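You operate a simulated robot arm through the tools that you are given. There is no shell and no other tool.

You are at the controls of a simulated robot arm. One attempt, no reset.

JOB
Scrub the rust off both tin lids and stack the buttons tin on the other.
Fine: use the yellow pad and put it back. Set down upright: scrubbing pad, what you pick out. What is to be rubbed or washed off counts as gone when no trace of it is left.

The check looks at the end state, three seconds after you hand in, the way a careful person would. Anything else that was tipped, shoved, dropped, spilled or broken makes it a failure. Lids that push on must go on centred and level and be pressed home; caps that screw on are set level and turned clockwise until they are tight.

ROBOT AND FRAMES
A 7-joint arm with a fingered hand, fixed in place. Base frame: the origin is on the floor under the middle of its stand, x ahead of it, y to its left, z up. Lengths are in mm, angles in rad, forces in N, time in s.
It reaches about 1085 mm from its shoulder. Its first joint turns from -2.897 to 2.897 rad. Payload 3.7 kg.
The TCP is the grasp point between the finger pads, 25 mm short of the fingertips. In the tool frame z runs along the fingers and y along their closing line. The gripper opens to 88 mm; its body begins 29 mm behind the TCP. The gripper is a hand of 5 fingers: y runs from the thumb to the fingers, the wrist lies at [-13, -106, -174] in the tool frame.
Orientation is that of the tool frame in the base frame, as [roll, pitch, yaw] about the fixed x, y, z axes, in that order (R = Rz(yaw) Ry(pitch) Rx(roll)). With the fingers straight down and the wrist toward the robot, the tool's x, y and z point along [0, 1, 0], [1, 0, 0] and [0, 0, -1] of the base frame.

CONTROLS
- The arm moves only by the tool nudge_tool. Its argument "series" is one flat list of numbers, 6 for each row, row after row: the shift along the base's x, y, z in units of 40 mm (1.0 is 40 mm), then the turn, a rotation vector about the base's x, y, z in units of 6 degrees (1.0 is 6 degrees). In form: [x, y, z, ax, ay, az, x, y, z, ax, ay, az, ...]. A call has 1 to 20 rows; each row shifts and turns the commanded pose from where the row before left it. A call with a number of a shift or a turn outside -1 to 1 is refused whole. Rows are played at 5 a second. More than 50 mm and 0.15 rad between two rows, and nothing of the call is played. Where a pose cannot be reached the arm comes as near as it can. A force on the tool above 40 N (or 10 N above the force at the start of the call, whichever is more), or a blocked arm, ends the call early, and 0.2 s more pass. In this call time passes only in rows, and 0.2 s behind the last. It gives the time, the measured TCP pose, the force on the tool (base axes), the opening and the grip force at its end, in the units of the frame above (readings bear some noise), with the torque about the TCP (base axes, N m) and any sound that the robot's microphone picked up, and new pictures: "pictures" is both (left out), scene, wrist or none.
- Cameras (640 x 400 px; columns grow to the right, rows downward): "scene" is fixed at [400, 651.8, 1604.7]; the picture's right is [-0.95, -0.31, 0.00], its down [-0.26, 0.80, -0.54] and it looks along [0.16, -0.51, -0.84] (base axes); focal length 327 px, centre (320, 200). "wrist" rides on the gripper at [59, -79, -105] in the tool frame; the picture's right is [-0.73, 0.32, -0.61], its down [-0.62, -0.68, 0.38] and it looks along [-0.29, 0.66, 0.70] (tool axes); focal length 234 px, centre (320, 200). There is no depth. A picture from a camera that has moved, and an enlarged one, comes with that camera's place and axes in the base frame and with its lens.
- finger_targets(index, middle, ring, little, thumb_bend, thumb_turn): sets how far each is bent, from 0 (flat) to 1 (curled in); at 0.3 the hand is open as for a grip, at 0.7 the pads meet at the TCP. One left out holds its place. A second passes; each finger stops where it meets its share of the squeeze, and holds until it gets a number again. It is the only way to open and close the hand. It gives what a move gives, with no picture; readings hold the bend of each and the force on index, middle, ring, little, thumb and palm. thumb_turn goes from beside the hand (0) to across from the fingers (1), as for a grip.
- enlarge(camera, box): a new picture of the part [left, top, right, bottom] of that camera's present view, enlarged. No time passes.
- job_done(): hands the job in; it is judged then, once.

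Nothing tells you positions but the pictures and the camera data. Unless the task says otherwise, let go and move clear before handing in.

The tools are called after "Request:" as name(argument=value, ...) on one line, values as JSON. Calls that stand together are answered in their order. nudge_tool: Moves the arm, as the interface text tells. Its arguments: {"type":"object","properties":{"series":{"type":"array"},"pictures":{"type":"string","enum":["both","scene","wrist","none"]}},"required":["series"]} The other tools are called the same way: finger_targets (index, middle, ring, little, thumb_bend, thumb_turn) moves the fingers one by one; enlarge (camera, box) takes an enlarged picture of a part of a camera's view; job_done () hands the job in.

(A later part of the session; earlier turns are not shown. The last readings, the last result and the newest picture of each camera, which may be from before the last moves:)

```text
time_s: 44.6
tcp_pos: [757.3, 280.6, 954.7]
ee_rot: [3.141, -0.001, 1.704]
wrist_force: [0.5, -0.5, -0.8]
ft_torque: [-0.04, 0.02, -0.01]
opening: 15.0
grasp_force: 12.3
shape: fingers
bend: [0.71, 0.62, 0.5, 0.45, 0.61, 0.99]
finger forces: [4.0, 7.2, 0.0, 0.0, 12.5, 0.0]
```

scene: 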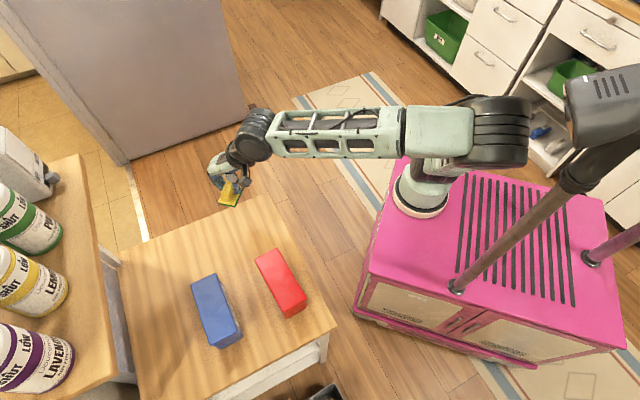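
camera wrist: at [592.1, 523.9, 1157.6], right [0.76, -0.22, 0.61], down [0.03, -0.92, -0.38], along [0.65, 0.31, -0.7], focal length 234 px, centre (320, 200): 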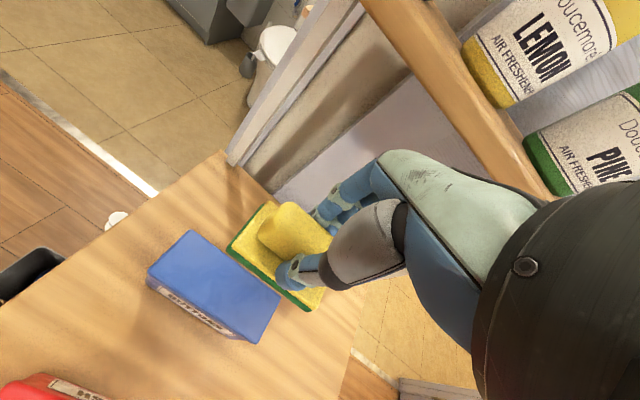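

Good clearance now. I'll rotate the hand in place to the original pad orientation.

Request:
nudge_tool(series=[0, 0, 0, 0, 0, -0.99, 0, 0, 0, 0, 0, -0.99, 0, 0, 0, 0, 0, -0.99, 0, 0, 0, 0, 0, -0.99, 0, 0, 0, 0, 0, -0.99, 0, 0, 0, 0, 0, -0.99, 0, 0, 0, 0, 0, -0.99, 0, 0, 0, 0, 0, -0.99], pictures="both")

Request:
enlarge(camera="wrist", box=[180, 150, 380, 350])

```text
time_s: 46.4
tcp_pos: [755.6, 279.5, 955.5]
ee_rot: [3.141, 0.0, 0.873]
wrist_force: [0.3, -0.2, -0.5]
ft_torque: [0.01, 0.02, 0.01]
opening: 14.7
grasp_force: 12.4
shape: fingers
bend: [0.71, 0.62, 0.5, 0.45, 0.61, 0.99]
finger forces: [4.1, 7.2, 0.0, 0.0, 12.5, 0.0]
camera wrist: at [732.5, 377.5, 1061.0], right [-0.22, -0.76, 0.61], down [-0.92, -0.04, -0.38], along [0.32, -0.64, -0.7], focal length 234 px, centre (320, 200)
```

scene: 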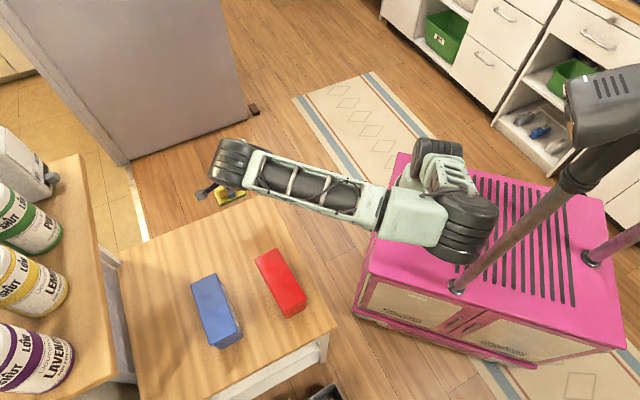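
wrist: 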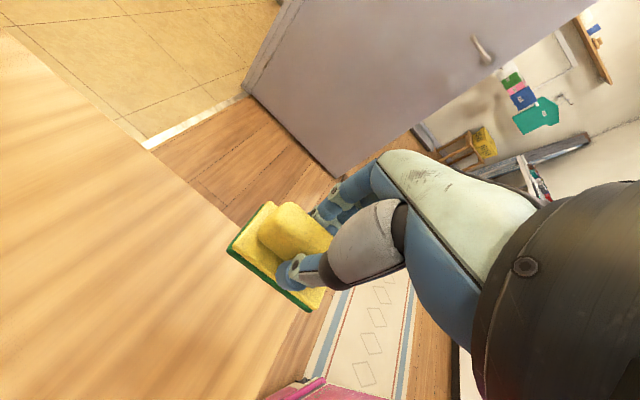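

```text
2.00 times, centred on (280, 250) of wrist
camera zoom: at [732.5, 377.5, 1061.0], right [-0.22, -0.76, 0.61], down [-0.92, -0.04, -0.38], along [0.32, -0.64, -0.7], focal length 468 px, centre (400, 100)
```

zoom: 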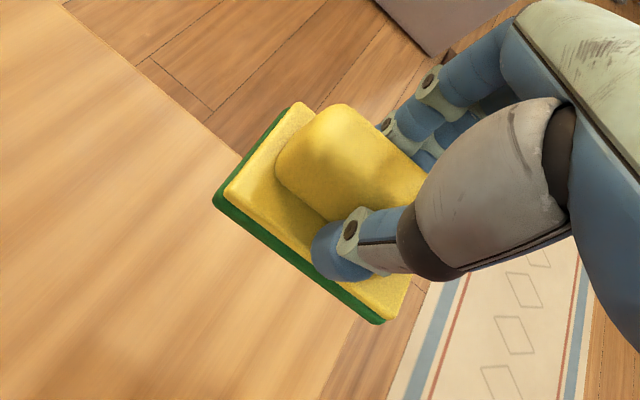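

The pad is level in the hand. I'll shift about 11 mm to line it up with its original spot and descend to just above the table.

Request:
nudge_tool(series=[0.025, -0.27, -0.85, 0, 0, 0, 0, 0, -0.85, 0, 0, 0, 0, 0, -0.85, 0, 0, 0, 0, 0, -0.85, 0, 0, 0], pictures="both")

Request:
enlarge(camera="wrist", box=[180, 150, 380, 350])

```text
time_s: 47.4
tcp_pos: [756.8, 266.4, 819.4]
ee_rot: [3.141, 0.0, 0.875]
wrist_force: [0.4, 0.4, -0.2]
ft_torque: [0.01, 0.01, 0.06]
opening: 15.1
grasp_force: 11.9
shape: fingers
bend: [0.71, 0.62, 0.5, 0.45, 0.61, 0.99]
finger forces: [4.1, 7.0, 0.0, 0.1, 12.5, 0.0]
camera wrist: at [732.8, 365.7, 924.9], right [-0.22, -0.76, 0.61], down [-0.92, -0.04, -0.38], along [0.32, -0.64, -0.7], focal length 234 px, centre (320, 200)
```

scene: 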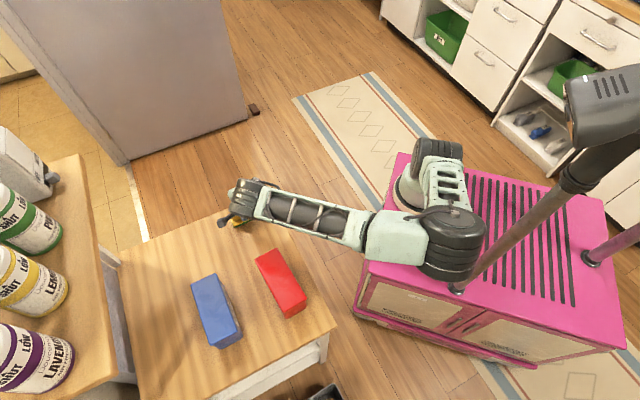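
wrist: 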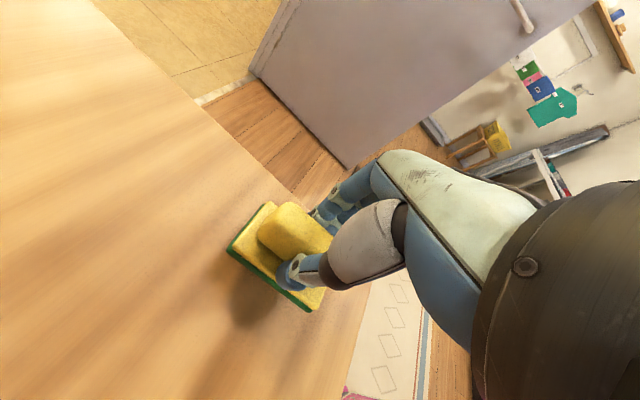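

```text
2.00 times, centred on (280, 250) of wrist
camera zoom: at [732.8, 365.7, 924.9], right [-0.22, -0.76, 0.61], down [-0.92, -0.04, -0.38], along [0.32, -0.64, -0.7], focal length 468 px, centre (400, 100)
```

zoom: 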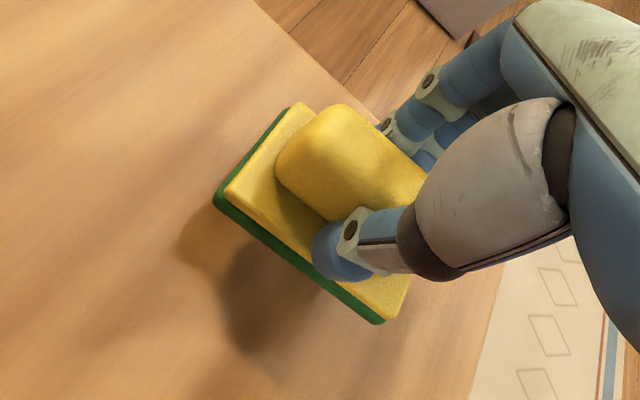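

The pad hovers about 14 mm above its original place. I'll lower it gently until it touches the table.

Request:
nudge_tool(series=[0, 0, -0.1, 0, 0, 0, 0, 0, -0.1, 0, 0, 0, 0, 0, -0.08, 0, 0, 0], pictures="none")

```text
time_s: 48.2
tcp_pos: [756.0, 268.0, 806.4]
ee_rot: [3.142, 0.002, 0.872]
wrist_force: [-0.3, -0.5, -0.7]
ft_torque: [-0.02, 0.01, 0.03]
opening: 15.0
grasp_force: 12.2
shape: fingers
bend: [0.71, 0.62, 0.5, 0.45, 0.61, 0.99]
finger forces: [4.1, 6.9, 0.0, 0.1, 12.5, 0.0]
```

Not touching yet at z≈806. Lowering another 2 mm.

Request:
nudge_tool(series=[0, 0, -0.05, 0, 0, 0], pictures="none")

```text
time_s: 48.6
tcp_pos: [756.5, 266.7, 805.2]
ee_rot: [3.141, 0.002, 0.876]
wrist_force: [0.5, -0.2, 0.1]
ft_torque: [-0.04, 0.01, 0.0]
opening: 14.9
grasp_force: 11.7
shape: fingers
bend: [0.71, 0.62, 0.5, 0.45, 0.61, 0.99]
finger forces: [4.2, 7.0, 0.1, 0.1, 12.5, 0.0]
```

Still free. Another 2 mm down.

Request:
nudge_tool(series=[0, 0, -0.05, 0, 0, 0], pictures="none")

```text
time_s: 49.0
tcp_pos: [757.3, 268.3, 803.5]
ee_rot: [-3.14, 0.001, 0.874]
wrist_force: [0.0, 0.0, -0.7]
ft_torque: [-0.05, -0.01, -0.01]
opening: 15.0
grasp_force: 11.6
shape: fingers
bend: [0.71, 0.62, 0.5, 0.45, 0.61, 0.99]
finger forces: [4.1, 7.1, 0.1, 0.1, 12.6, 0.1]
```

Still no contact force. One more small step down.

Request:
nudge_tool(series=[0, 0, -0.05, 0, 0, 0], pictures="wrist")

Request:
enlarge(camera="wrist", box=[180, 150, 380, 350])

```text
time_s: 49.4
tcp_pos: [755.7, 267.8, 801.7]
ee_rot: [-3.142, 0.003, 0.874]
wrist_force: [-0.7, 0.3, -0.4]
ft_torque: [0.01, -0.02, -0.02]
opening: 14.9
grasp_force: 12.2
shape: fingers
bend: [0.71, 0.62, 0.5, 0.45, 0.61, 0.99]
finger forces: [4.1, 7.1, 0.0, 0.0, 13.0, 0.0]
camera wrist: at [733.2, 366.5, 907.1], right [-0.22, -0.76, 0.61], down [-0.92, -0.04, -0.38], along [0.32, -0.64, -0.7], focal length 234 px, centre (320, 200)
```

wrist: 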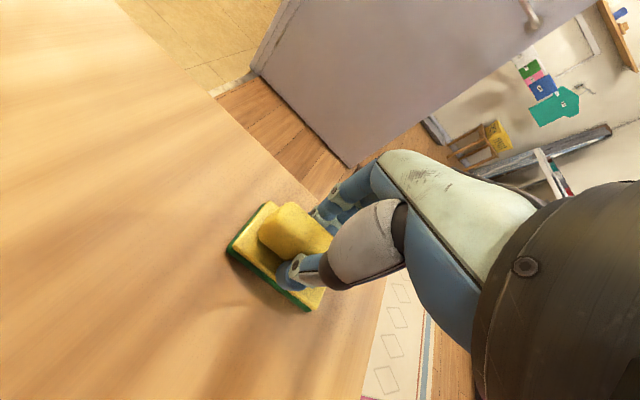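

```text
2.00 times, centred on (280, 250) of wrist
camera zoom: at [733.2, 366.5, 907.1], right [-0.22, -0.76, 0.61], down [-0.92, -0.04, -0.38], along [0.32, -0.64, -0.7], focal length 468 px, centre (400, 100)
```

zoom: 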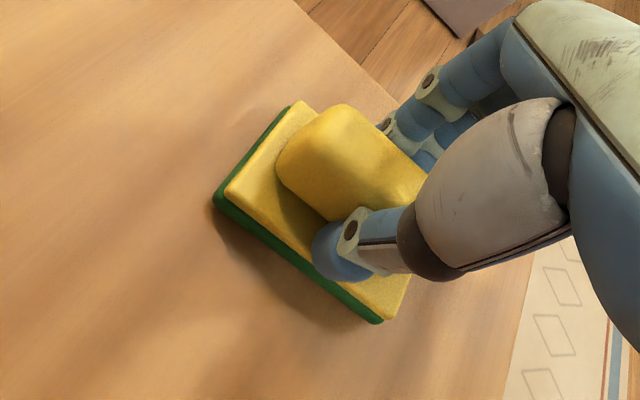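

The pad's shadow has nearly closed; it's just above the table. I'll lower another step.

Request:
nudge_tool(series=[0, 0, -0.04, 0, 0, 0, 0, 0, -0.03, 0, 0, 0], pictures="none")

```text
time_s: 50.0
tcp_pos: [756.6, 267.6, 802.4]
ee_rot: [3.139, 0.0, 0.874]
wrist_force: [0.1, -0.7, 19.2]
ft_torque: [0.09, 0.11, 0.0]
opening: 15.0
grasp_force: 19.8
shape: fingers
bend: [0.71, 0.62, 0.5, 0.45, 0.6, 0.99]
finger forces: [4.0, 11.5, 0.0, 0.0, 24.5, 0.1]
```

The pad is on the table (19 N). I'll ease the pressure and open the fingers.

Request:
nudge_tool(series=[0, 0, 0.05, 0, 0, 0], pictures="none")

Request:
finger_targets(index=0.55, middle=0.52, thumb_bend=0.52)

Request:
finger_targets(index=0.35, middle=0.35, ring=0.35, little=0.35, thumb_bend=0.33)

Request:
nudge_tool(series=[0, 0, 0.3, 0, 0, 0, 0, 0, 0.8, 0, 0, 0, 0, 0, 0.8, 0, 0, 0, 0, 0, 0.8, 0, 0, 0, 0, 0, 0.8, 0, 0, 0], pictures="both")

Request:
enlarge(camera="wrist", box=[180, 200, 320, 330])

```text
time_s: 50.4
tcp_pos: [756.4, 267.8, 799.7]
ee_rot: [-3.141, 0.002, 0.875]
wrist_force: [2.3, -0.1, 7.1]
ft_torque: [-0.01, -0.05, 0.04]
opening: 14.8
grasp_force: 14.6
shape: fingers
bend: [0.71, 0.62, 0.5, 0.45, 0.6, 0.99]
finger forces: [4.5, 10.4, 0.0, 0.0, 14.4, 0.0]
```

```text
time_s: 51.4
tcp_pos: [757.3, 267.7, 800.9]
ee_rot: [3.14, 0.001, 0.874]
wrist_force: [1.1, -0.1, 0.5]
ft_torque: [0.0, 0.02, -0.04]
opening: 33.1
grasp_force: 0.5
shape: fingers
bend: [0.55, 0.52, 0.5, 0.45, 0.52, 1.0]
finger forces: [0.1, 0.0, 0.1, 0.0, 0.5, 0.1]
```

```text
time_s: 52.4
tcp_pos: [757.0, 267.7, 802.2]
ee_rot: [3.141, 0.001, 0.873]
wrist_force: [0.5, -0.2, 0.2]
ft_torque: [0.0, 0.01, 0.01]
opening: 75.7
grasp_force: 0.1
shape: fingers
bend: [0.35, 0.35, 0.35, 0.35, 0.33, 1.0]
finger forces: [0.0, 0.0, 0.1, 0.0, 0.0, 0.0]
```

```text
time_s: 53.6
tcp_pos: [756.6, 270.3, 939.6]
ee_rot: [3.141, 0.001, 0.876]
wrist_force: [-0.5, 0.1, -0.2]
ft_torque: [0.01, 0.05, -0.02]
opening: 75.6
grasp_force: 0.1
shape: fingers
bend: [0.35, 0.35, 0.35, 0.35, 0.33, 1.0]
finger forces: [0.1, 0.0, 0.1, 0.0, 0.1, 0.0]
camera wrist: at [732.9, 368.5, 1045.3], right [-0.22, -0.76, 0.61], down [-0.92, -0.04, -0.38], along [0.32, -0.64, -0.7], focal length 234 px, centre (320, 200)
```

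scene: 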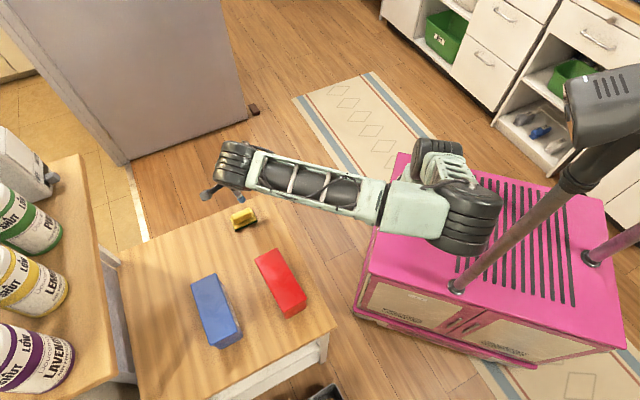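
wrist: 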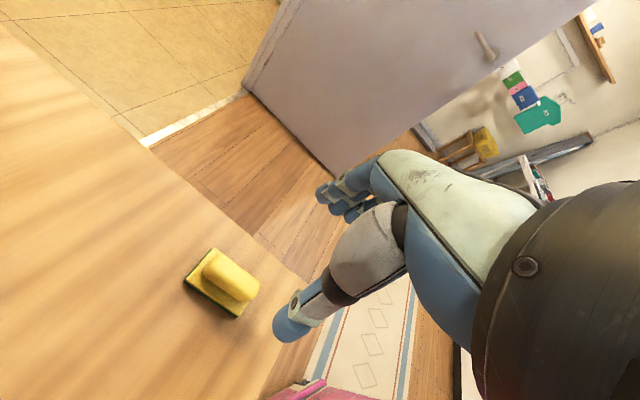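

```text
3.08 times, centred on (250, 265) of wrist
camera zoom: at [732.9, 368.5, 1045.3], right [-0.22, -0.76, 0.61], down [-0.92, -0.04, -0.38], along [0.32, -0.64, -0.7], focal length 720 px, centre (535, 0)
```

zoom: 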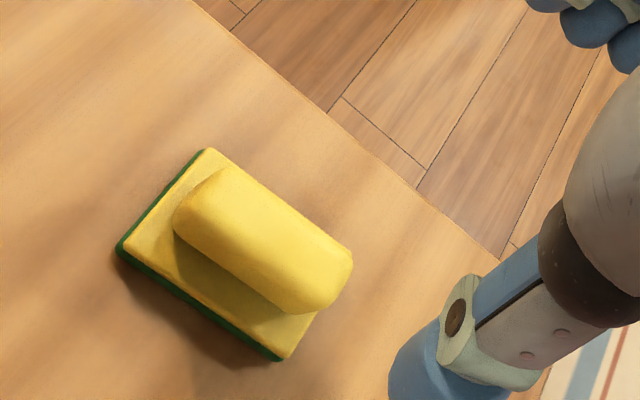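

The pad is back standing on the table. I'll compare its position with the first picture and check the tins now that the view is free.

Request:
enlarge(camera="scene", box=[215, 195, 275, 240])

Request:
enlarge(camera="scene", box=[180, 240, 320, 360])

```text
8.89 times, centred on (245, 218) of scene
camera zoom: at [400.0, 651.8, 1604.7], right [-0.95, -0.31, 0.0], down [-0.26, 0.8, -0.54], along [0.16, -0.51, -0.84], focal length 2910 px, centre (987, 44)
```

zoom: 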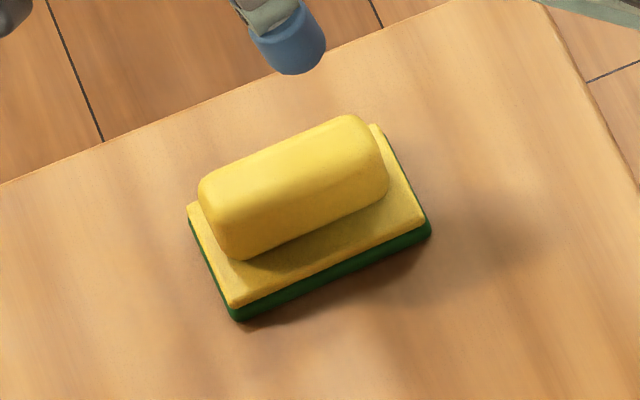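

```text
3.33 times, centred on (250, 300) of scene
camera zoom: at [400.0, 651.8, 1604.7], right [-0.95, -0.31, 0.0], down [-0.26, 0.8, -0.54], along [0.16, -0.51, -0.84], focal length 1091 px, centre (553, -133)
```

zoom: 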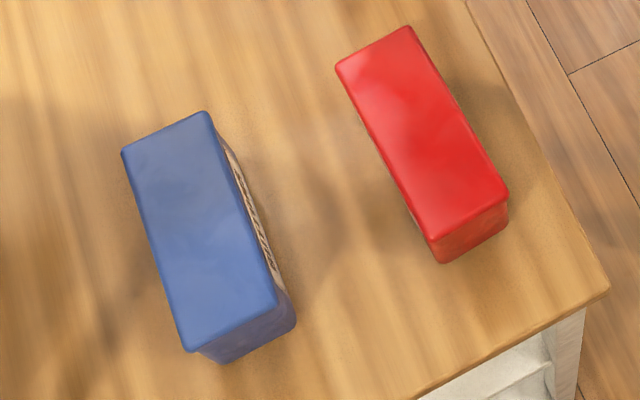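

The pad is back within about 3 mm of its original pose, the tins haven't moved and both lids are clean. Next I'll turn the hand back in place and return toward the blue tin along the same clear path.

Request:
nudge_tool(series=[0, 0, 0.2, 0, 0, 0.99, 0, 0, 0.2, 0, 0, 0.99, 0, 0, 0, 0, 0, 0.99, 0, 0, 0, 0, 0, 0.99, 0, 0, 0, 0, 0, 0.99, 0, 0, 0, 0, 0, 0.99, 0, 0, 0, 0, 0, 0.99, 0, 0, 0, 0, 0, 0.99, 0, 0.8, 0.3, 0, 0, 0.8, 0, 0.8, 0.5, 0, 0, 0.8, -0.52, 0.3, 0.8, 0, 0, 0.6, -0.52, 0.2, 0.8, 0, 0, 0.6], pictures="scene")

Request:
finger_targets(index=0.3, middle=0.3, ring=0.3, little=0.3, thumb_bend=0.3, thumb_turn=1.0)

```text
time_s: 56.2
tcp_pos: [714.1, 351.6, 1052.8]
ee_rot: [-3.141, 0.001, 1.999]
wrist_force: [0.6, 0.5, 0.6]
ft_torque: [-0.01, 0.0, -0.03]
opening: 75.5
grasp_force: 0.0
shape: fingers
bend: [0.35, 0.35, 0.35, 0.35, 0.33, 1.0]
finger forces: [0.1, 0.0, 0.0, 0.1, 0.1, 0.0]
```

scene: 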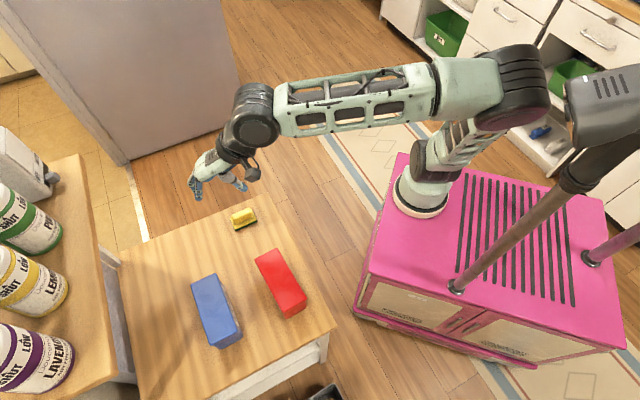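

```text
time_s: 57.2
tcp_pos: [714.0, 351.8, 1052.3]
ee_rot: [3.141, 0.0, 1.995]
wrist_force: [0.0, 0.2, -0.2]
ft_torque: [0.0, 0.01, 0.04]
opening: 84.2
grasp_force: 0.0
shape: fingers
bend: [0.3, 0.3, 0.3, 0.3, 0.3, 0.98]
finger forces: [0.0, 0.0, 0.0, 0.0, 0.0, 0.0]
```

The elbow is even better placed now. I'll move above the blue tin with the fingers open, aligned to its width.

Request:
nudge_tool(series=[-0.092, 0.793, -0.2, 0, 0, 0.613, -0.092, 0.793, -0.2, 0, 0, 0.613, -0.092, 0.793, -0.2, 0, 0, 0.613, -0.092, 0.793, -0.2, 0, 0, 0.613, -0.092, 0.793, -0.2, 0, 0, 0.613, -0.092, 0.793, -0.2, 0, 0, 0.613, 0, 0, 0, 0, 0, 0], pictures="both")

Request:
enlarge(camera="wrist", box=[120, 130, 420, 380])

Request:
enlarge(camera="scene", box=[150, 220, 310, 360])

```text
time_s: 58.8
tcp_pos: [693.3, 543.5, 1005.6]
ee_rot: [-3.141, 0.0, 2.383]
wrist_force: [0.0, 0.0, 0.5]
ft_torque: [0.01, 0.02, 0.03]
opening: 84.1
grasp_force: 0.1
shape: fingers
bend: [0.3, 0.3, 0.3, 0.3, 0.3, 0.98]
finger forces: [0.0, 0.0, 0.1, 0.0, 0.0, 0.1]
camera wrist: at [596.2, 529.5, 1111.3], right [0.75, -0.26, 0.61], down [-0.02, -0.92, -0.38], along [0.66, 0.28, -0.7], focal length 234 px, centre (320, 200)
```

scene: 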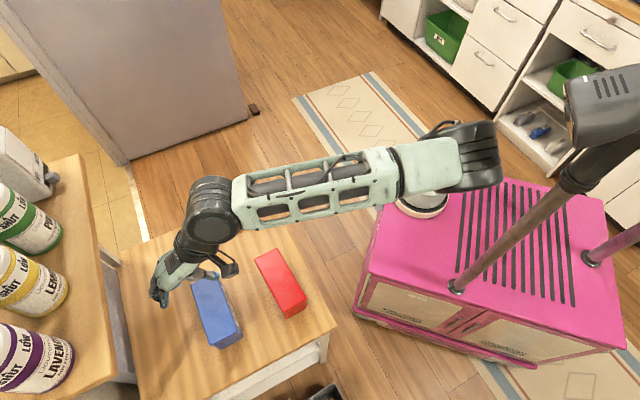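
wrist: 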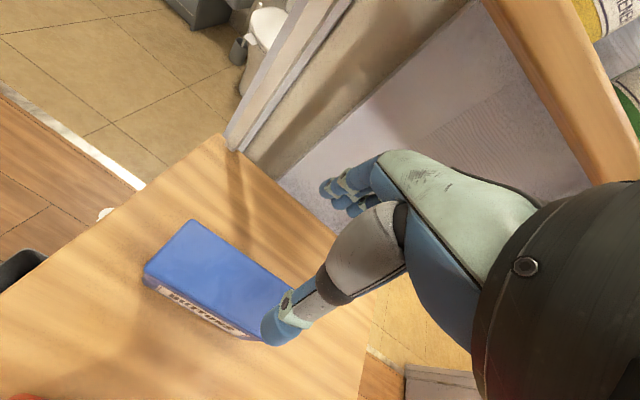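

```text
1.60 times, centred on (270, 255) of wrist
camera zoom: at [596.2, 529.5, 1111.3], right [0.75, -0.26, 0.61], down [-0.02, -0.92, -0.38], along [0.66, 0.28, -0.7], focal length 375 px, centre (400, 112)
```

zoom: 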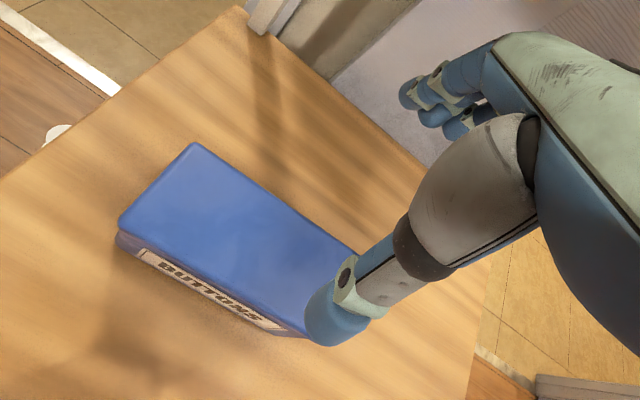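

```text
2.86 times, centred on (230, 290) of scene
camera zoom: at [400.0, 651.8, 1604.7], right [-0.95, -0.31, 0.0], down [-0.26, 0.8, -0.54], along [0.16, -0.51, -0.84], focal length 935 px, centre (577, -57)
```

zoom: 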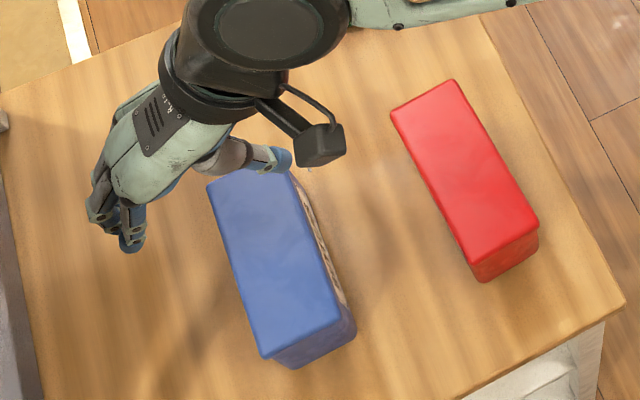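

The tin is aligned with the hand to within about 2 mm. I'll apply that correction and descend partway, checking clearance.

Request:
nudge_tool(series=[-0.017, -0.055, -0.8, 0, 0, 0, 0, 0, -0.8, 0, 0, 0, 0, 0, -0.8, 0, 0, 0, 0, 0, -0.6, 0, 0, 0], pictures="both")

Request:
enlarge(camera="wrist", box=[140, 130, 420, 370])

Request:
enlarge(camera="scene", box=[160, 240, 280, 360])

```text
time_s: 59.8
tcp_pos: [690.7, 541.6, 886.5]
ee_rot: [3.141, 0.0, 2.38]
wrist_force: [0.7, 0.3, 0.5]
ft_torque: [-0.02, 0.02, -0.01]
opening: 84.4
grasp_force: 0.0
shape: fingers
bend: [0.3, 0.3, 0.3, 0.3, 0.3, 0.98]
finger forces: [0.0, 0.0, 0.1, 0.0, 0.0, 0.1]
camera wrist: at [593.1, 528.5, 991.6], right [0.75, -0.27, 0.61], down [-0.02, -0.92, -0.38], along [0.66, 0.28, -0.7], focal length 234 px, centre (320, 200)
```

scene: 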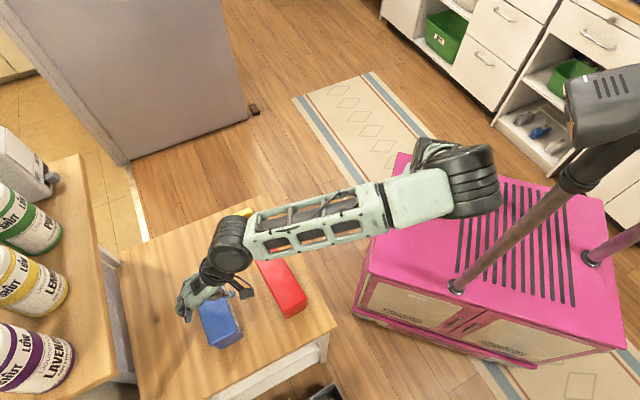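
wrist: 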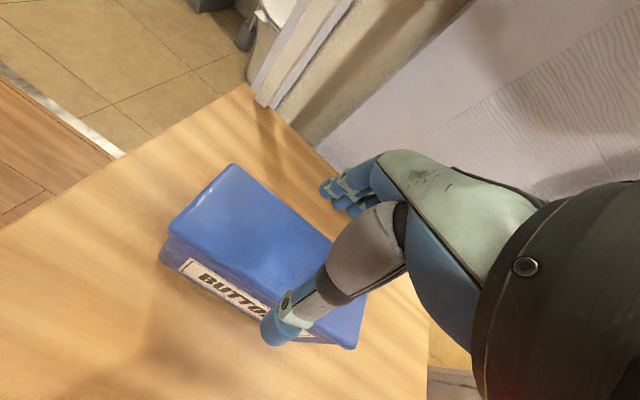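

```text
1.67 times, centred on (280, 250) of wrist
camera zoom: at [593.1, 528.5, 991.6], right [0.75, -0.27, 0.61], down [-0.02, -0.92, -0.38], along [0.66, 0.28, -0.7], focal length 390 px, centre (387, 117)
```

zoom: 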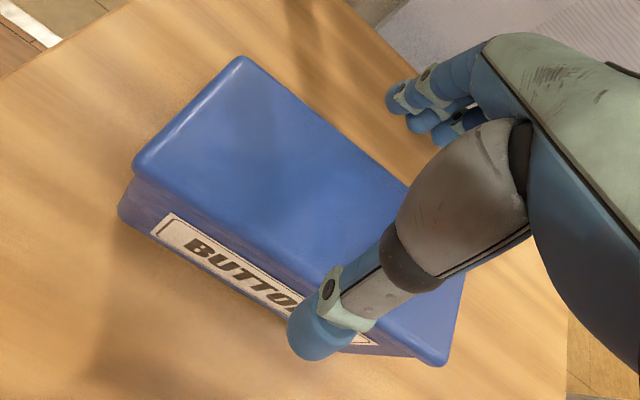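

```text
3.33 times, centred on (220, 300) of scene
camera zoom: at [400.0, 651.8, 1604.7], right [-0.95, -0.31, 0.0], down [-0.26, 0.8, -0.54], along [0.16, -0.51, -0.84], focal length 1091 px, centre (653, -133)
```

zoom: 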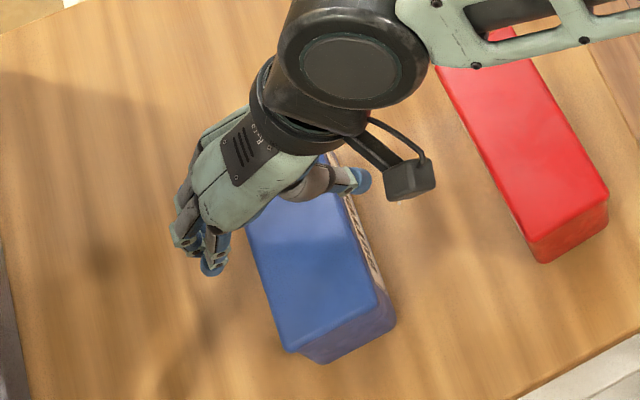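

The lid is centred between thumb and fingers with about 10 mm clearance per side. I'll descend around it to TCP z≈820.

Request:
nudge_tool(series=[0, 0, -0.4, 0, 0, 0, 0, 0, -0.4, 0, 0, 0, 0, 0, -0.4, 0, 0, 0, 0, 0, -0.4, 0, 0, 0], pictures="both")

Request:
enlarge(camera="wrist", box=[160, 130, 440, 370])

Request:
enlarge(camera="scene", box=[160, 240, 280, 360])

```text
time_s: 60.8
tcp_pos: [691.6, 540.4, 825.0]
ee_rot: [3.133, 0.001, 2.382]
wrist_force: [-0.7, 3.3, 35.5]
ft_torque: [-0.31, 0.22, -0.04]
opening: 91.1
grasp_force: 15.0
shape: fingers
bend: [0.28, 0.3, 0.3, 0.29, 0.3, 0.97]
finger forces: [8.2, 0.1, 0.0, 3.8, 18.2, 0.1]
camera wrist: at [593.1, 526.3, 930.5], right [0.75, -0.27, 0.61], down [-0.02, -0.92, -0.39], along [0.67, 0.28, -0.69], focal length 234 px, centre (320, 200)
```

scene: 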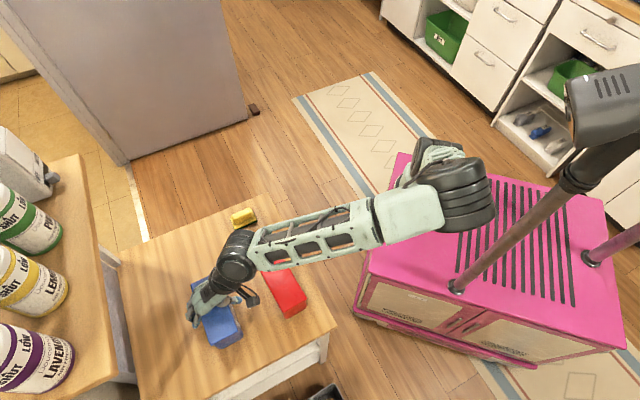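
wrist: 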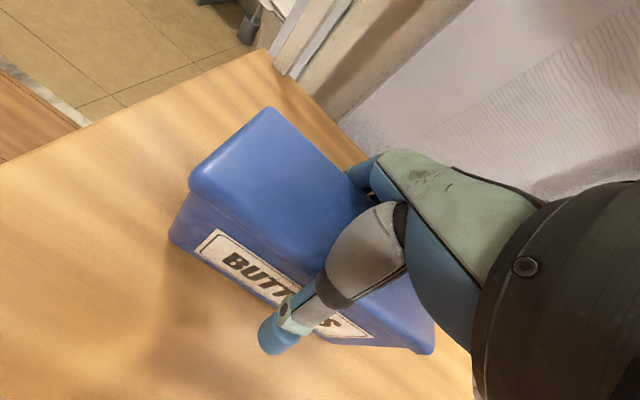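

```text
1.67 times, centred on (300, 250) of wrist
camera zoom: at [593.1, 526.3, 930.5], right [0.75, -0.27, 0.61], down [-0.02, -0.92, -0.39], along [0.67, 0.28, -0.69], focal length 390 px, centre (353, 117)
```

zoom: 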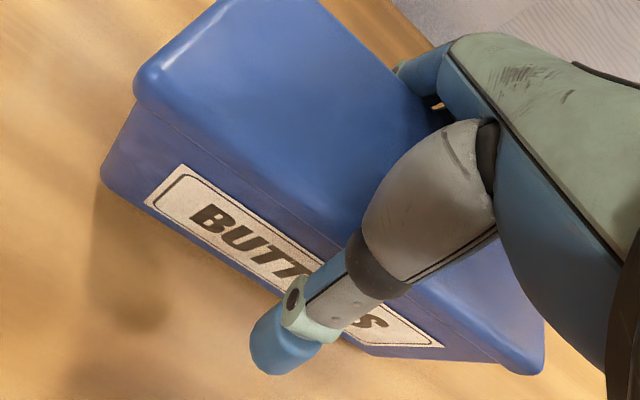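

```text
3.33 times, centred on (220, 300) of scene
camera zoom: at [400.0, 651.8, 1604.7], right [-0.95, -0.31, 0.0], down [-0.26, 0.8, -0.54], along [0.16, -0.51, -0.84], focal length 1091 px, centre (653, -133)
```

zoom: 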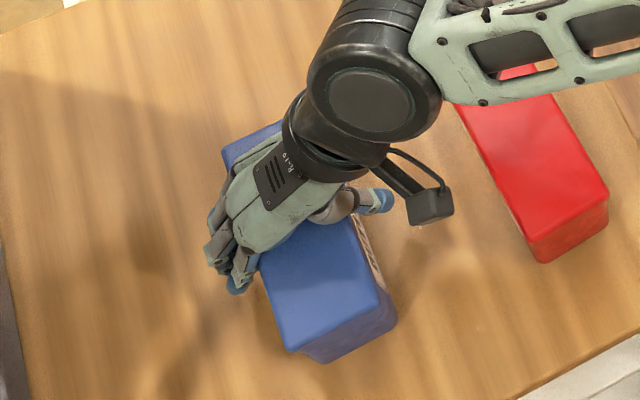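

The thumb base and finger roots are bearing on the lid's edges (35 N down), so the hand can't go deeper at this opening. I'll raise a bit and open wider.

Request:
nudge_tool(series=[0, 0, 0.1, 0, 0, 0, 0, 0, 0.15, 0, 0, 0], pictures="none")

Request:
finger_targets(index=0.18, middle=0.18, ring=0.18, little=0.18, thumb_bend=0.18, thumb_turn=1.0)

Request:
enlarge(camera="wrist", box=[160, 130, 440, 370])

Request:
enlarge(camera="scene", box=[160, 240, 280, 360])

```text
time_s: 61.4
tcp_pos: [688.6, 541.2, 827.9]
ee_rot: [-3.137, 0.002, 2.383]
wrist_force: [-0.3, 0.7, 0.3]
ft_torque: [0.06, -0.03, 0.0]
opening: 89.5
grasp_force: 3.8
shape: fingers
bend: [0.28, 0.3, 0.3, 0.3, 0.29, 0.97]
finger forces: [3.8, 0.0, 0.0, 0.5, 3.7, 0.0]
```

```text
time_s: 62.4
tcp_pos: [691.2, 540.7, 830.0]
ee_rot: [3.141, 0.0, 2.383]
wrist_force: [1.1, 0.0, -0.4]
ft_torque: [0.0, -0.03, 0.0]
opening: 106.7
grasp_force: 0.0
shape: fingers
bend: [0.18, 0.18, 0.18, 0.18, 0.18, 0.97]
finger forces: [0.0, 0.1, 0.0, 0.0, 0.0, 0.0]
```

```text
1.67 times, centred on (300, 250) of wrist
camera zoom: at [593.2, 526.2, 936.1], right [0.75, -0.27, 0.61], down [-0.02, -0.92, -0.38], along [0.66, 0.28, -0.7], focal length 390 px, centre (353, 117)
```

zoom: 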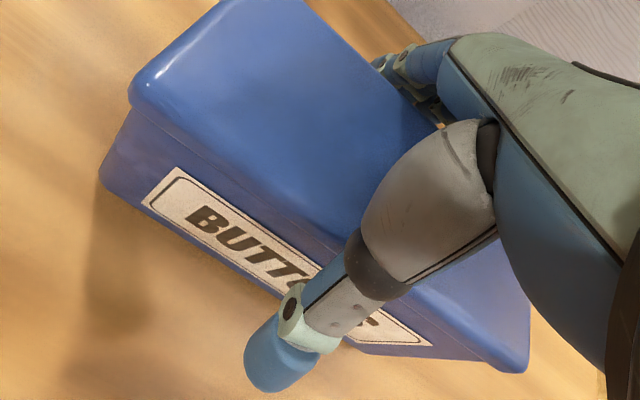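

```text
3.33 times, centred on (220, 300) of scene
camera zoom: at [400.0, 651.8, 1604.7], right [-0.95, -0.31, 0.0], down [-0.26, 0.8, -0.54], along [0.16, -0.51, -0.84], focal length 1091 px, centre (653, -133)
```

zoom: 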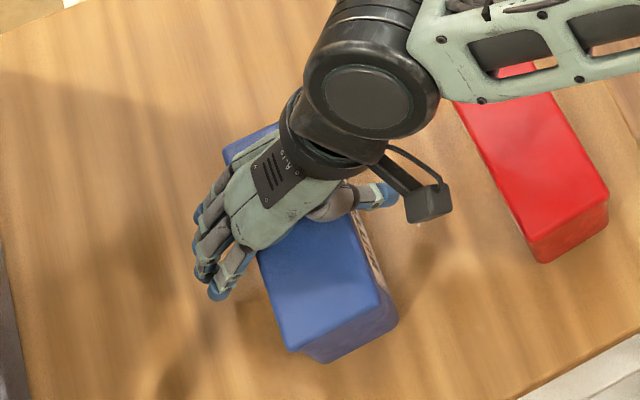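

The hand is now open to 107 mm with no contact. I'll lower further in small steps, watching the force.

Request:
nudge_tool(series=[0, 0, -0.1, 0, 0, 0, 0, 0, -0.1, 0, 0, 0, 0, 0, -0.1, 0, 0, 0], pictures="none")

```text
time_s: 63.2
tcp_pos: [691.5, 539.6, 821.0]
ee_rot: [3.14, 0.001, 2.381]
wrist_force: [-1.5, -1.2, 13.2]
ft_torque: [-0.06, -0.04, 0.02]
opening: 109.9
grasp_force: 5.6
shape: fingers
bend: [0.18, 0.18, 0.18, 0.17, 0.18, 0.96]
finger forces: [2.2, 0.1, 0.1, 2.6, 6.5, 0.0]
```

Even wide open, the finger roots bear on the lid edges at z≈821, so the tin must sit lower in the hand. I'll raise to about z≈836 so the finger pads meet the tin body below the lid rim, then close gradually.

Request:
nudge_tool(series=[0, 0, 0.2, 0, 0, 0, 0, 0, 0.2, 0, 0, 0], pictures="none")

Request:
finger_targets(index=0.34, middle=0.34, ring=0.34, little=0.34, thumb_bend=0.34, thumb_turn=1.0)

Request:
enlarge(camera="wrist", box=[160, 130, 440, 370])

Request:
enlarge(camera="scene", box=[160, 240, 280, 360])

```text
time_s: 63.8
tcp_pos: [692.1, 538.8, 834.7]
ee_rot: [-3.138, 0.001, 2.38]
wrist_force: [-0.5, 0.6, 0.5]
ft_torque: [0.03, 0.01, 0.03]
opening: 107.7
grasp_force: 0.0
shape: fingers
bend: [0.18, 0.18, 0.18, 0.18, 0.18, 0.96]
finger forces: [0.0, 0.1, 0.0, 0.0, 0.1, 0.1]
```

```text
time_s: 64.8
tcp_pos: [692.6, 540.3, 835.9]
ee_rot: [-3.141, 0.001, 2.381]
wrist_force: [0.7, 0.4, 0.2]
ft_torque: [0.01, 0.0, -0.03]
opening: 80.0
grasp_force: 1.7
shape: fingers
bend: [0.32, 0.34, 0.34, 0.34, 0.33, 0.98]
finger forces: [2.1, 0.0, 0.0, 0.0, 1.9, 0.0]
```

```text
1.67 times, centred on (300, 250) of wrist
camera zoom: at [594.4, 526.1, 941.0], right [0.75, -0.27, 0.61], down [-0.02, -0.92, -0.38], along [0.66, 0.28, -0.7], focal length 390 px, centre (353, 117)
```

zoom: 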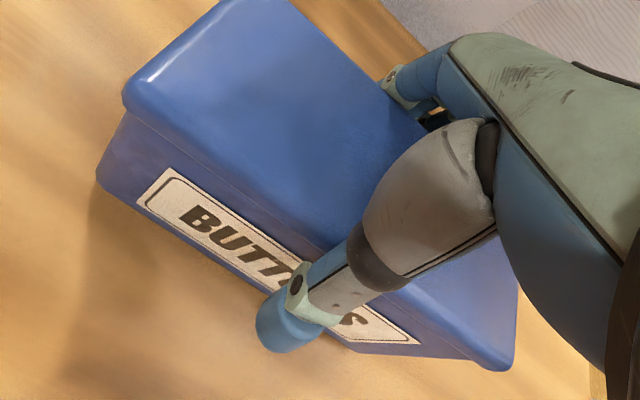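

```text
3.33 times, centred on (220, 300) of scene
camera zoom: at [400.0, 651.8, 1604.7], right [-0.95, -0.31, 0.0], down [-0.26, 0.8, -0.54], along [0.16, -0.51, -0.84], focal length 1091 px, centre (653, -133)
```

zoom: 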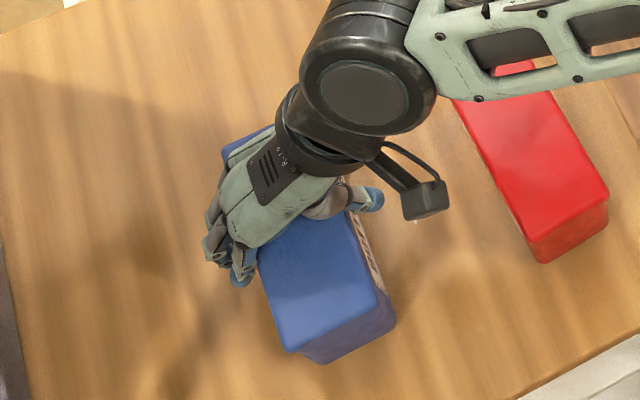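

Index and thumb are already touching while the thumb tip is still away from the tin, so contact is higher up on the finger. I'll zoom in to understand where the hand touches.

Request:
enlarge(camera="scene", box=[190, 265, 260, 335])

Request:
enlarge(camera="wrist", box=[270, 140, 430, 340])

```text
5.71 times, centred on (225, 300) of scene
camera zoom: at [400.0, 651.8, 1604.7], right [-0.95, -0.31, 0.0], down [-0.26, 0.8, -0.54], along [0.16, -0.51, -0.84], focal length 1871 px, centre (863, -371)
```

zoom: 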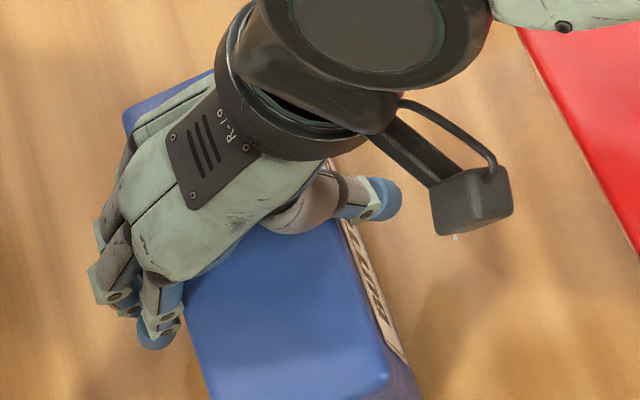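

```text
2.00 times, centred on (350, 240) of wrist
camera zoom: at [594.4, 526.1, 941.0], right [0.75, -0.27, 0.61], down [-0.02, -0.92, -0.38], along [0.66, 0.28, -0.7], focal length 468 px, centre (260, 120)
```

zoom: 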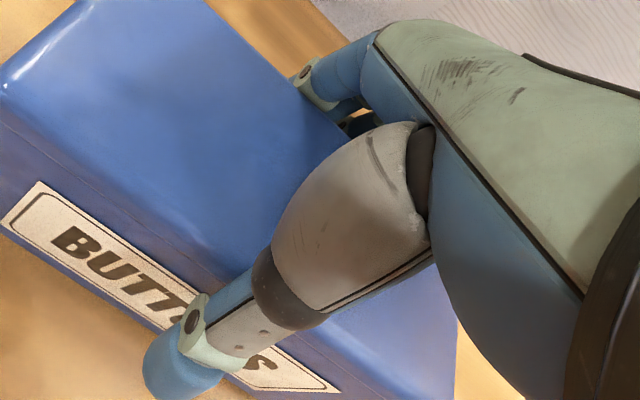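

The thumb slopes outward at this opening, so it meets the lid edge first; the pads will sit better if the hand is a little higher. I'll raise about 11 mm and close gradually, watching the forces.

Request:
finger_targets(index=0.28, middle=0.3, ring=0.3, little=0.28, thumb_bend=0.28)

Request:
nudge_tool(series=[0, 0, 0.15, 0, 0, 0, 0, 0, 0.12, 0, 0, 0], pictures="none")

Request:
finger_targets(index=0.38, middle=0.38, ring=0.37, little=0.35, thumb_bend=0.38)

Request:
enlarge(camera="wrist", box=[160, 130, 440, 370])

Request:
enlarge(camera="scene", box=[190, 265, 260, 335])

```text
time_s: 65.8
tcp_pos: [692.4, 540.2, 834.8]
ee_rot: [3.14, 0.001, 2.383]
wrist_force: [-0.2, 0.0, 1.3]
ft_torque: [-0.01, -0.02, 0.02]
opening: 88.0
grasp_force: 0.0
shape: fingers
bend: [0.28, 0.3, 0.3, 0.28, 0.28, 0.97]
finger forces: [0.0, 0.0, 0.0, 0.1, 0.1, 0.0]
```

```text
time_s: 66.4
tcp_pos: [691.8, 539.6, 847.2]
ee_rot: [3.141, 0.001, 2.381]
wrist_force: [-0.4, -0.1, 0.4]
ft_torque: [0.01, 0.01, 0.01]
opening: 88.3
grasp_force: 0.1
shape: fingers
bend: [0.28, 0.3, 0.3, 0.28, 0.28, 0.97]
finger forces: [0.0, 0.1, 0.0, 0.0, 0.0, 0.0]
```

```text
time_s: 67.4
tcp_pos: [692.6, 539.7, 846.3]
ee_rot: [3.141, 0.0, 2.384]
wrist_force: [0.0, -0.3, 0.8]
ft_torque: [-0.03, 0.0, -0.01]
opening: 70.4
grasp_force: 1.1
shape: fingers
bend: [0.37, 0.38, 0.37, 0.35, 0.37, 0.98]
finger forces: [0.9, 0.0, 0.0, 0.0, 1.1, 0.0]
```

```text
1.67 times, centred on (300, 250) of wrist
camera zoom: at [594.0, 526.3, 951.8], right [0.75, -0.27, 0.61], down [-0.02, -0.92, -0.38], along [0.66, 0.28, -0.7], focal length 390 px, centre (353, 117)
```

zoom: 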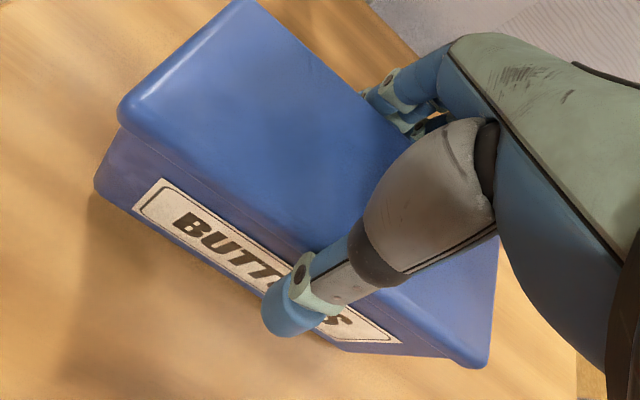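

```text
5.71 times, centred on (225, 300) of scene
camera zoom: at [400.0, 651.8, 1604.7], right [-0.95, -0.31, 0.0], down [-0.26, 0.8, -0.54], along [0.16, -0.51, -0.84], focal length 1871 px, centre (863, -371)
```

zoom: 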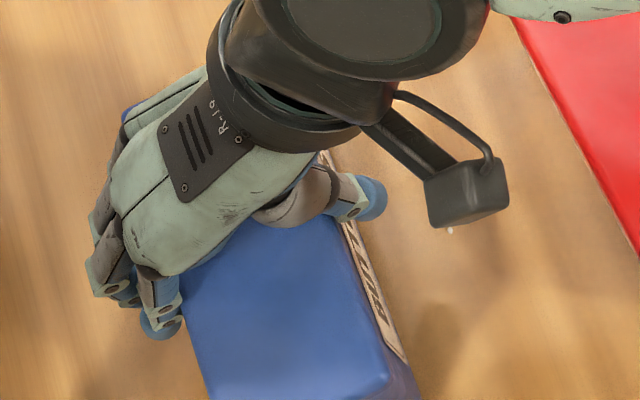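

Light contact begins with thumb and index at about 70 mm tip opening. I'll squeeze more and watch for any upward wedging.

Request:
finger_targets(index=0.5, middle=0.5, ring=0.45, little=0.4, thumb_bend=0.5)

Request:
enlarge(camera="wrist", box=[160, 130, 440, 370])

Request:
enlarge(camera="scene", box=[160, 240, 280, 360])

```text
time_s: 68.4
tcp_pos: [691.3, 539.6, 846.3]
ee_rot: [3.141, 0.0, 2.382]
wrist_force: [1.0, 0.1, 1.6]
ft_torque: [0.13, -0.11, 0.02]
opening: 63.1
grasp_force: 12.9
shape: fingers
bend: [0.4, 0.45, 0.44, 0.4, 0.41, 0.99]
finger forces: [8.7, 3.5, 0.7, 0.0, 11.6, 0.1]
```

```text
1.67 times, centred on (300, 250) of wrist
camera zoom: at [594.0, 526.3, 951.9], right [0.75, -0.27, 0.61], down [-0.02, -0.92, -0.38], along [0.66, 0.28, -0.7], focal length 390 px, centre (353, 117)
```

zoom: 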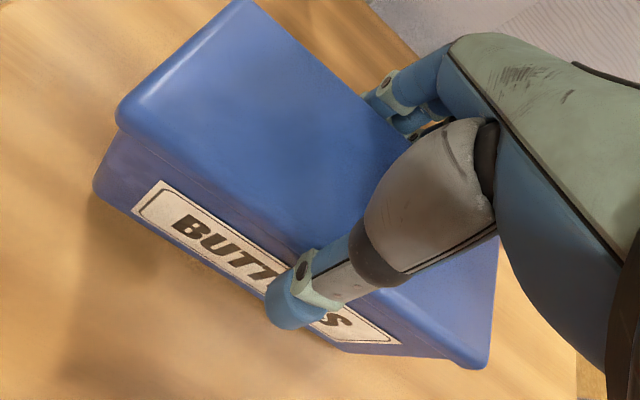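

```text
3.33 times, centred on (220, 300) of scene
camera zoom: at [400.0, 651.8, 1604.7], right [-0.95, -0.31, 0.0], down [-0.26, 0.8, -0.54], along [0.16, -0.51, -0.84], focal length 1091 px, centre (653, -133)
```

zoom: 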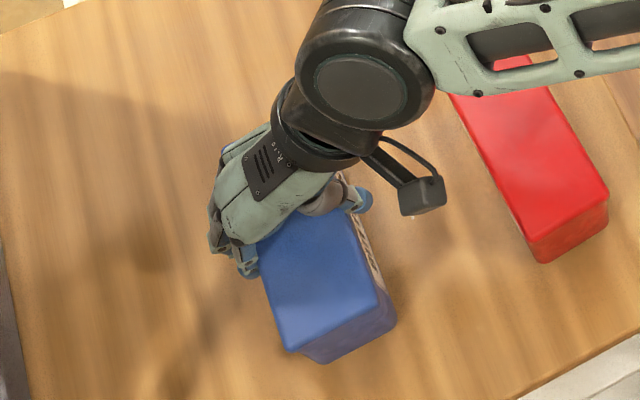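

The grip holds at about 13 N with almost no upward wedging. I'll tighten a little more and do a tiny lift test.

Request:
finger_targets(index=0.6, middle=0.6, ring=0.5, little=0.42, thumb_bend=0.6)

Request:
nudge_tool(series=[0, 0, 0.08, 0, 0, 0, 0, 0, 0.08, 0, 0, 0], pictures="wrist")

Request:
enlarge(camera="wrist", box=[160, 130, 440, 370])

Request:
enlarge(camera="scene", box=[160, 240, 280, 360])

```text
time_s: 69.4
tcp_pos: [691.8, 540.9, 845.9]
ee_rot: [-3.141, 0.001, 2.381]
wrist_force: [0.8, 1.1, 3.5]
ft_torque: [0.19, -0.21, 0.02]
opening: 61.1
grasp_force: 19.2
shape: fingers
bend: [0.45, 0.5, 0.47, 0.42, 0.41, 0.99]
finger forces: [11.4, 7.5, 1.6, 0.0, 19.0, 0.1]
```

```text
time_s: 70.0
tcp_pos: [691.5, 540.0, 852.3]
ee_rot: [-3.14, 0.0, 2.382]
wrist_force: [0.9, -0.4, -1.3]
ft_torque: [0.01, -0.03, 0.01]
opening: 61.3
grasp_force: 20.0
shape: fingers
bend: [0.46, 0.51, 0.48, 0.42, 0.41, 0.99]
finger forces: [11.2, 6.9, 1.3, 0.0, 19.8, 0.1]
camera wrist: at [594.4, 526.2, 957.3], right [0.75, -0.27, 0.61], down [-0.02, -0.92, -0.38], along [0.66, 0.28, -0.7], focal length 234 px, centre (320, 200)
```

wrist: 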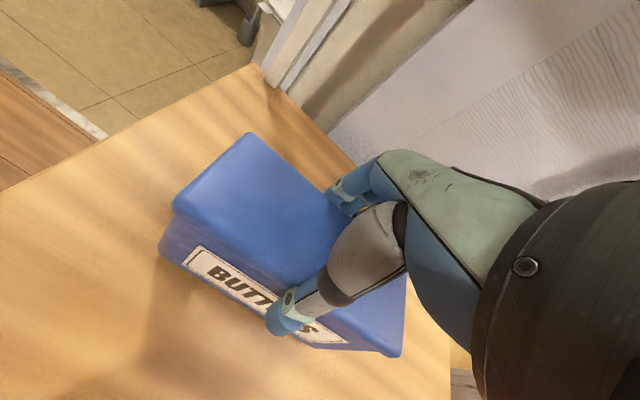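

```text
1.67 times, centred on (300, 250) of wrist
camera zoom: at [594.4, 526.2, 957.3], right [0.75, -0.27, 0.61], down [-0.02, -0.92, -0.38], along [0.66, 0.28, -0.7], focal length 390 px, centre (353, 117)
```

zoom: 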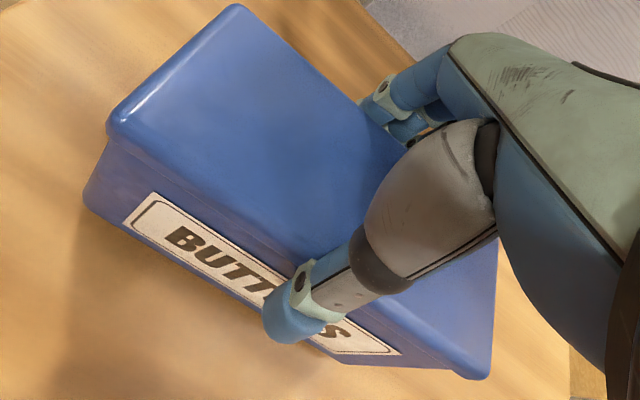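

```text
3.33 times, centred on (220, 300) of scene
camera zoom: at [400.0, 651.8, 1604.7], right [-0.95, -0.31, 0.0], down [-0.26, 0.8, -0.54], along [0.16, -0.51, -0.84], focal length 1091 px, centre (653, -133)
```

zoom: 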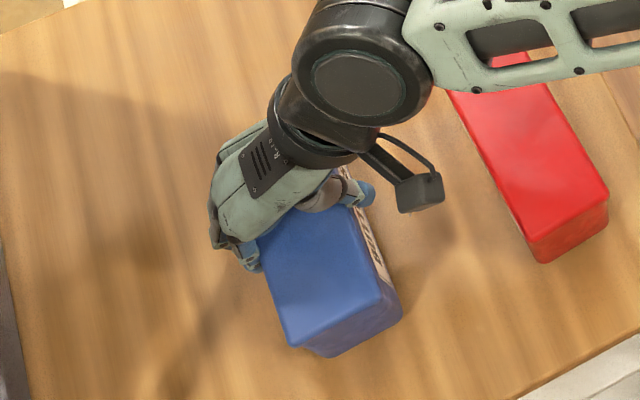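

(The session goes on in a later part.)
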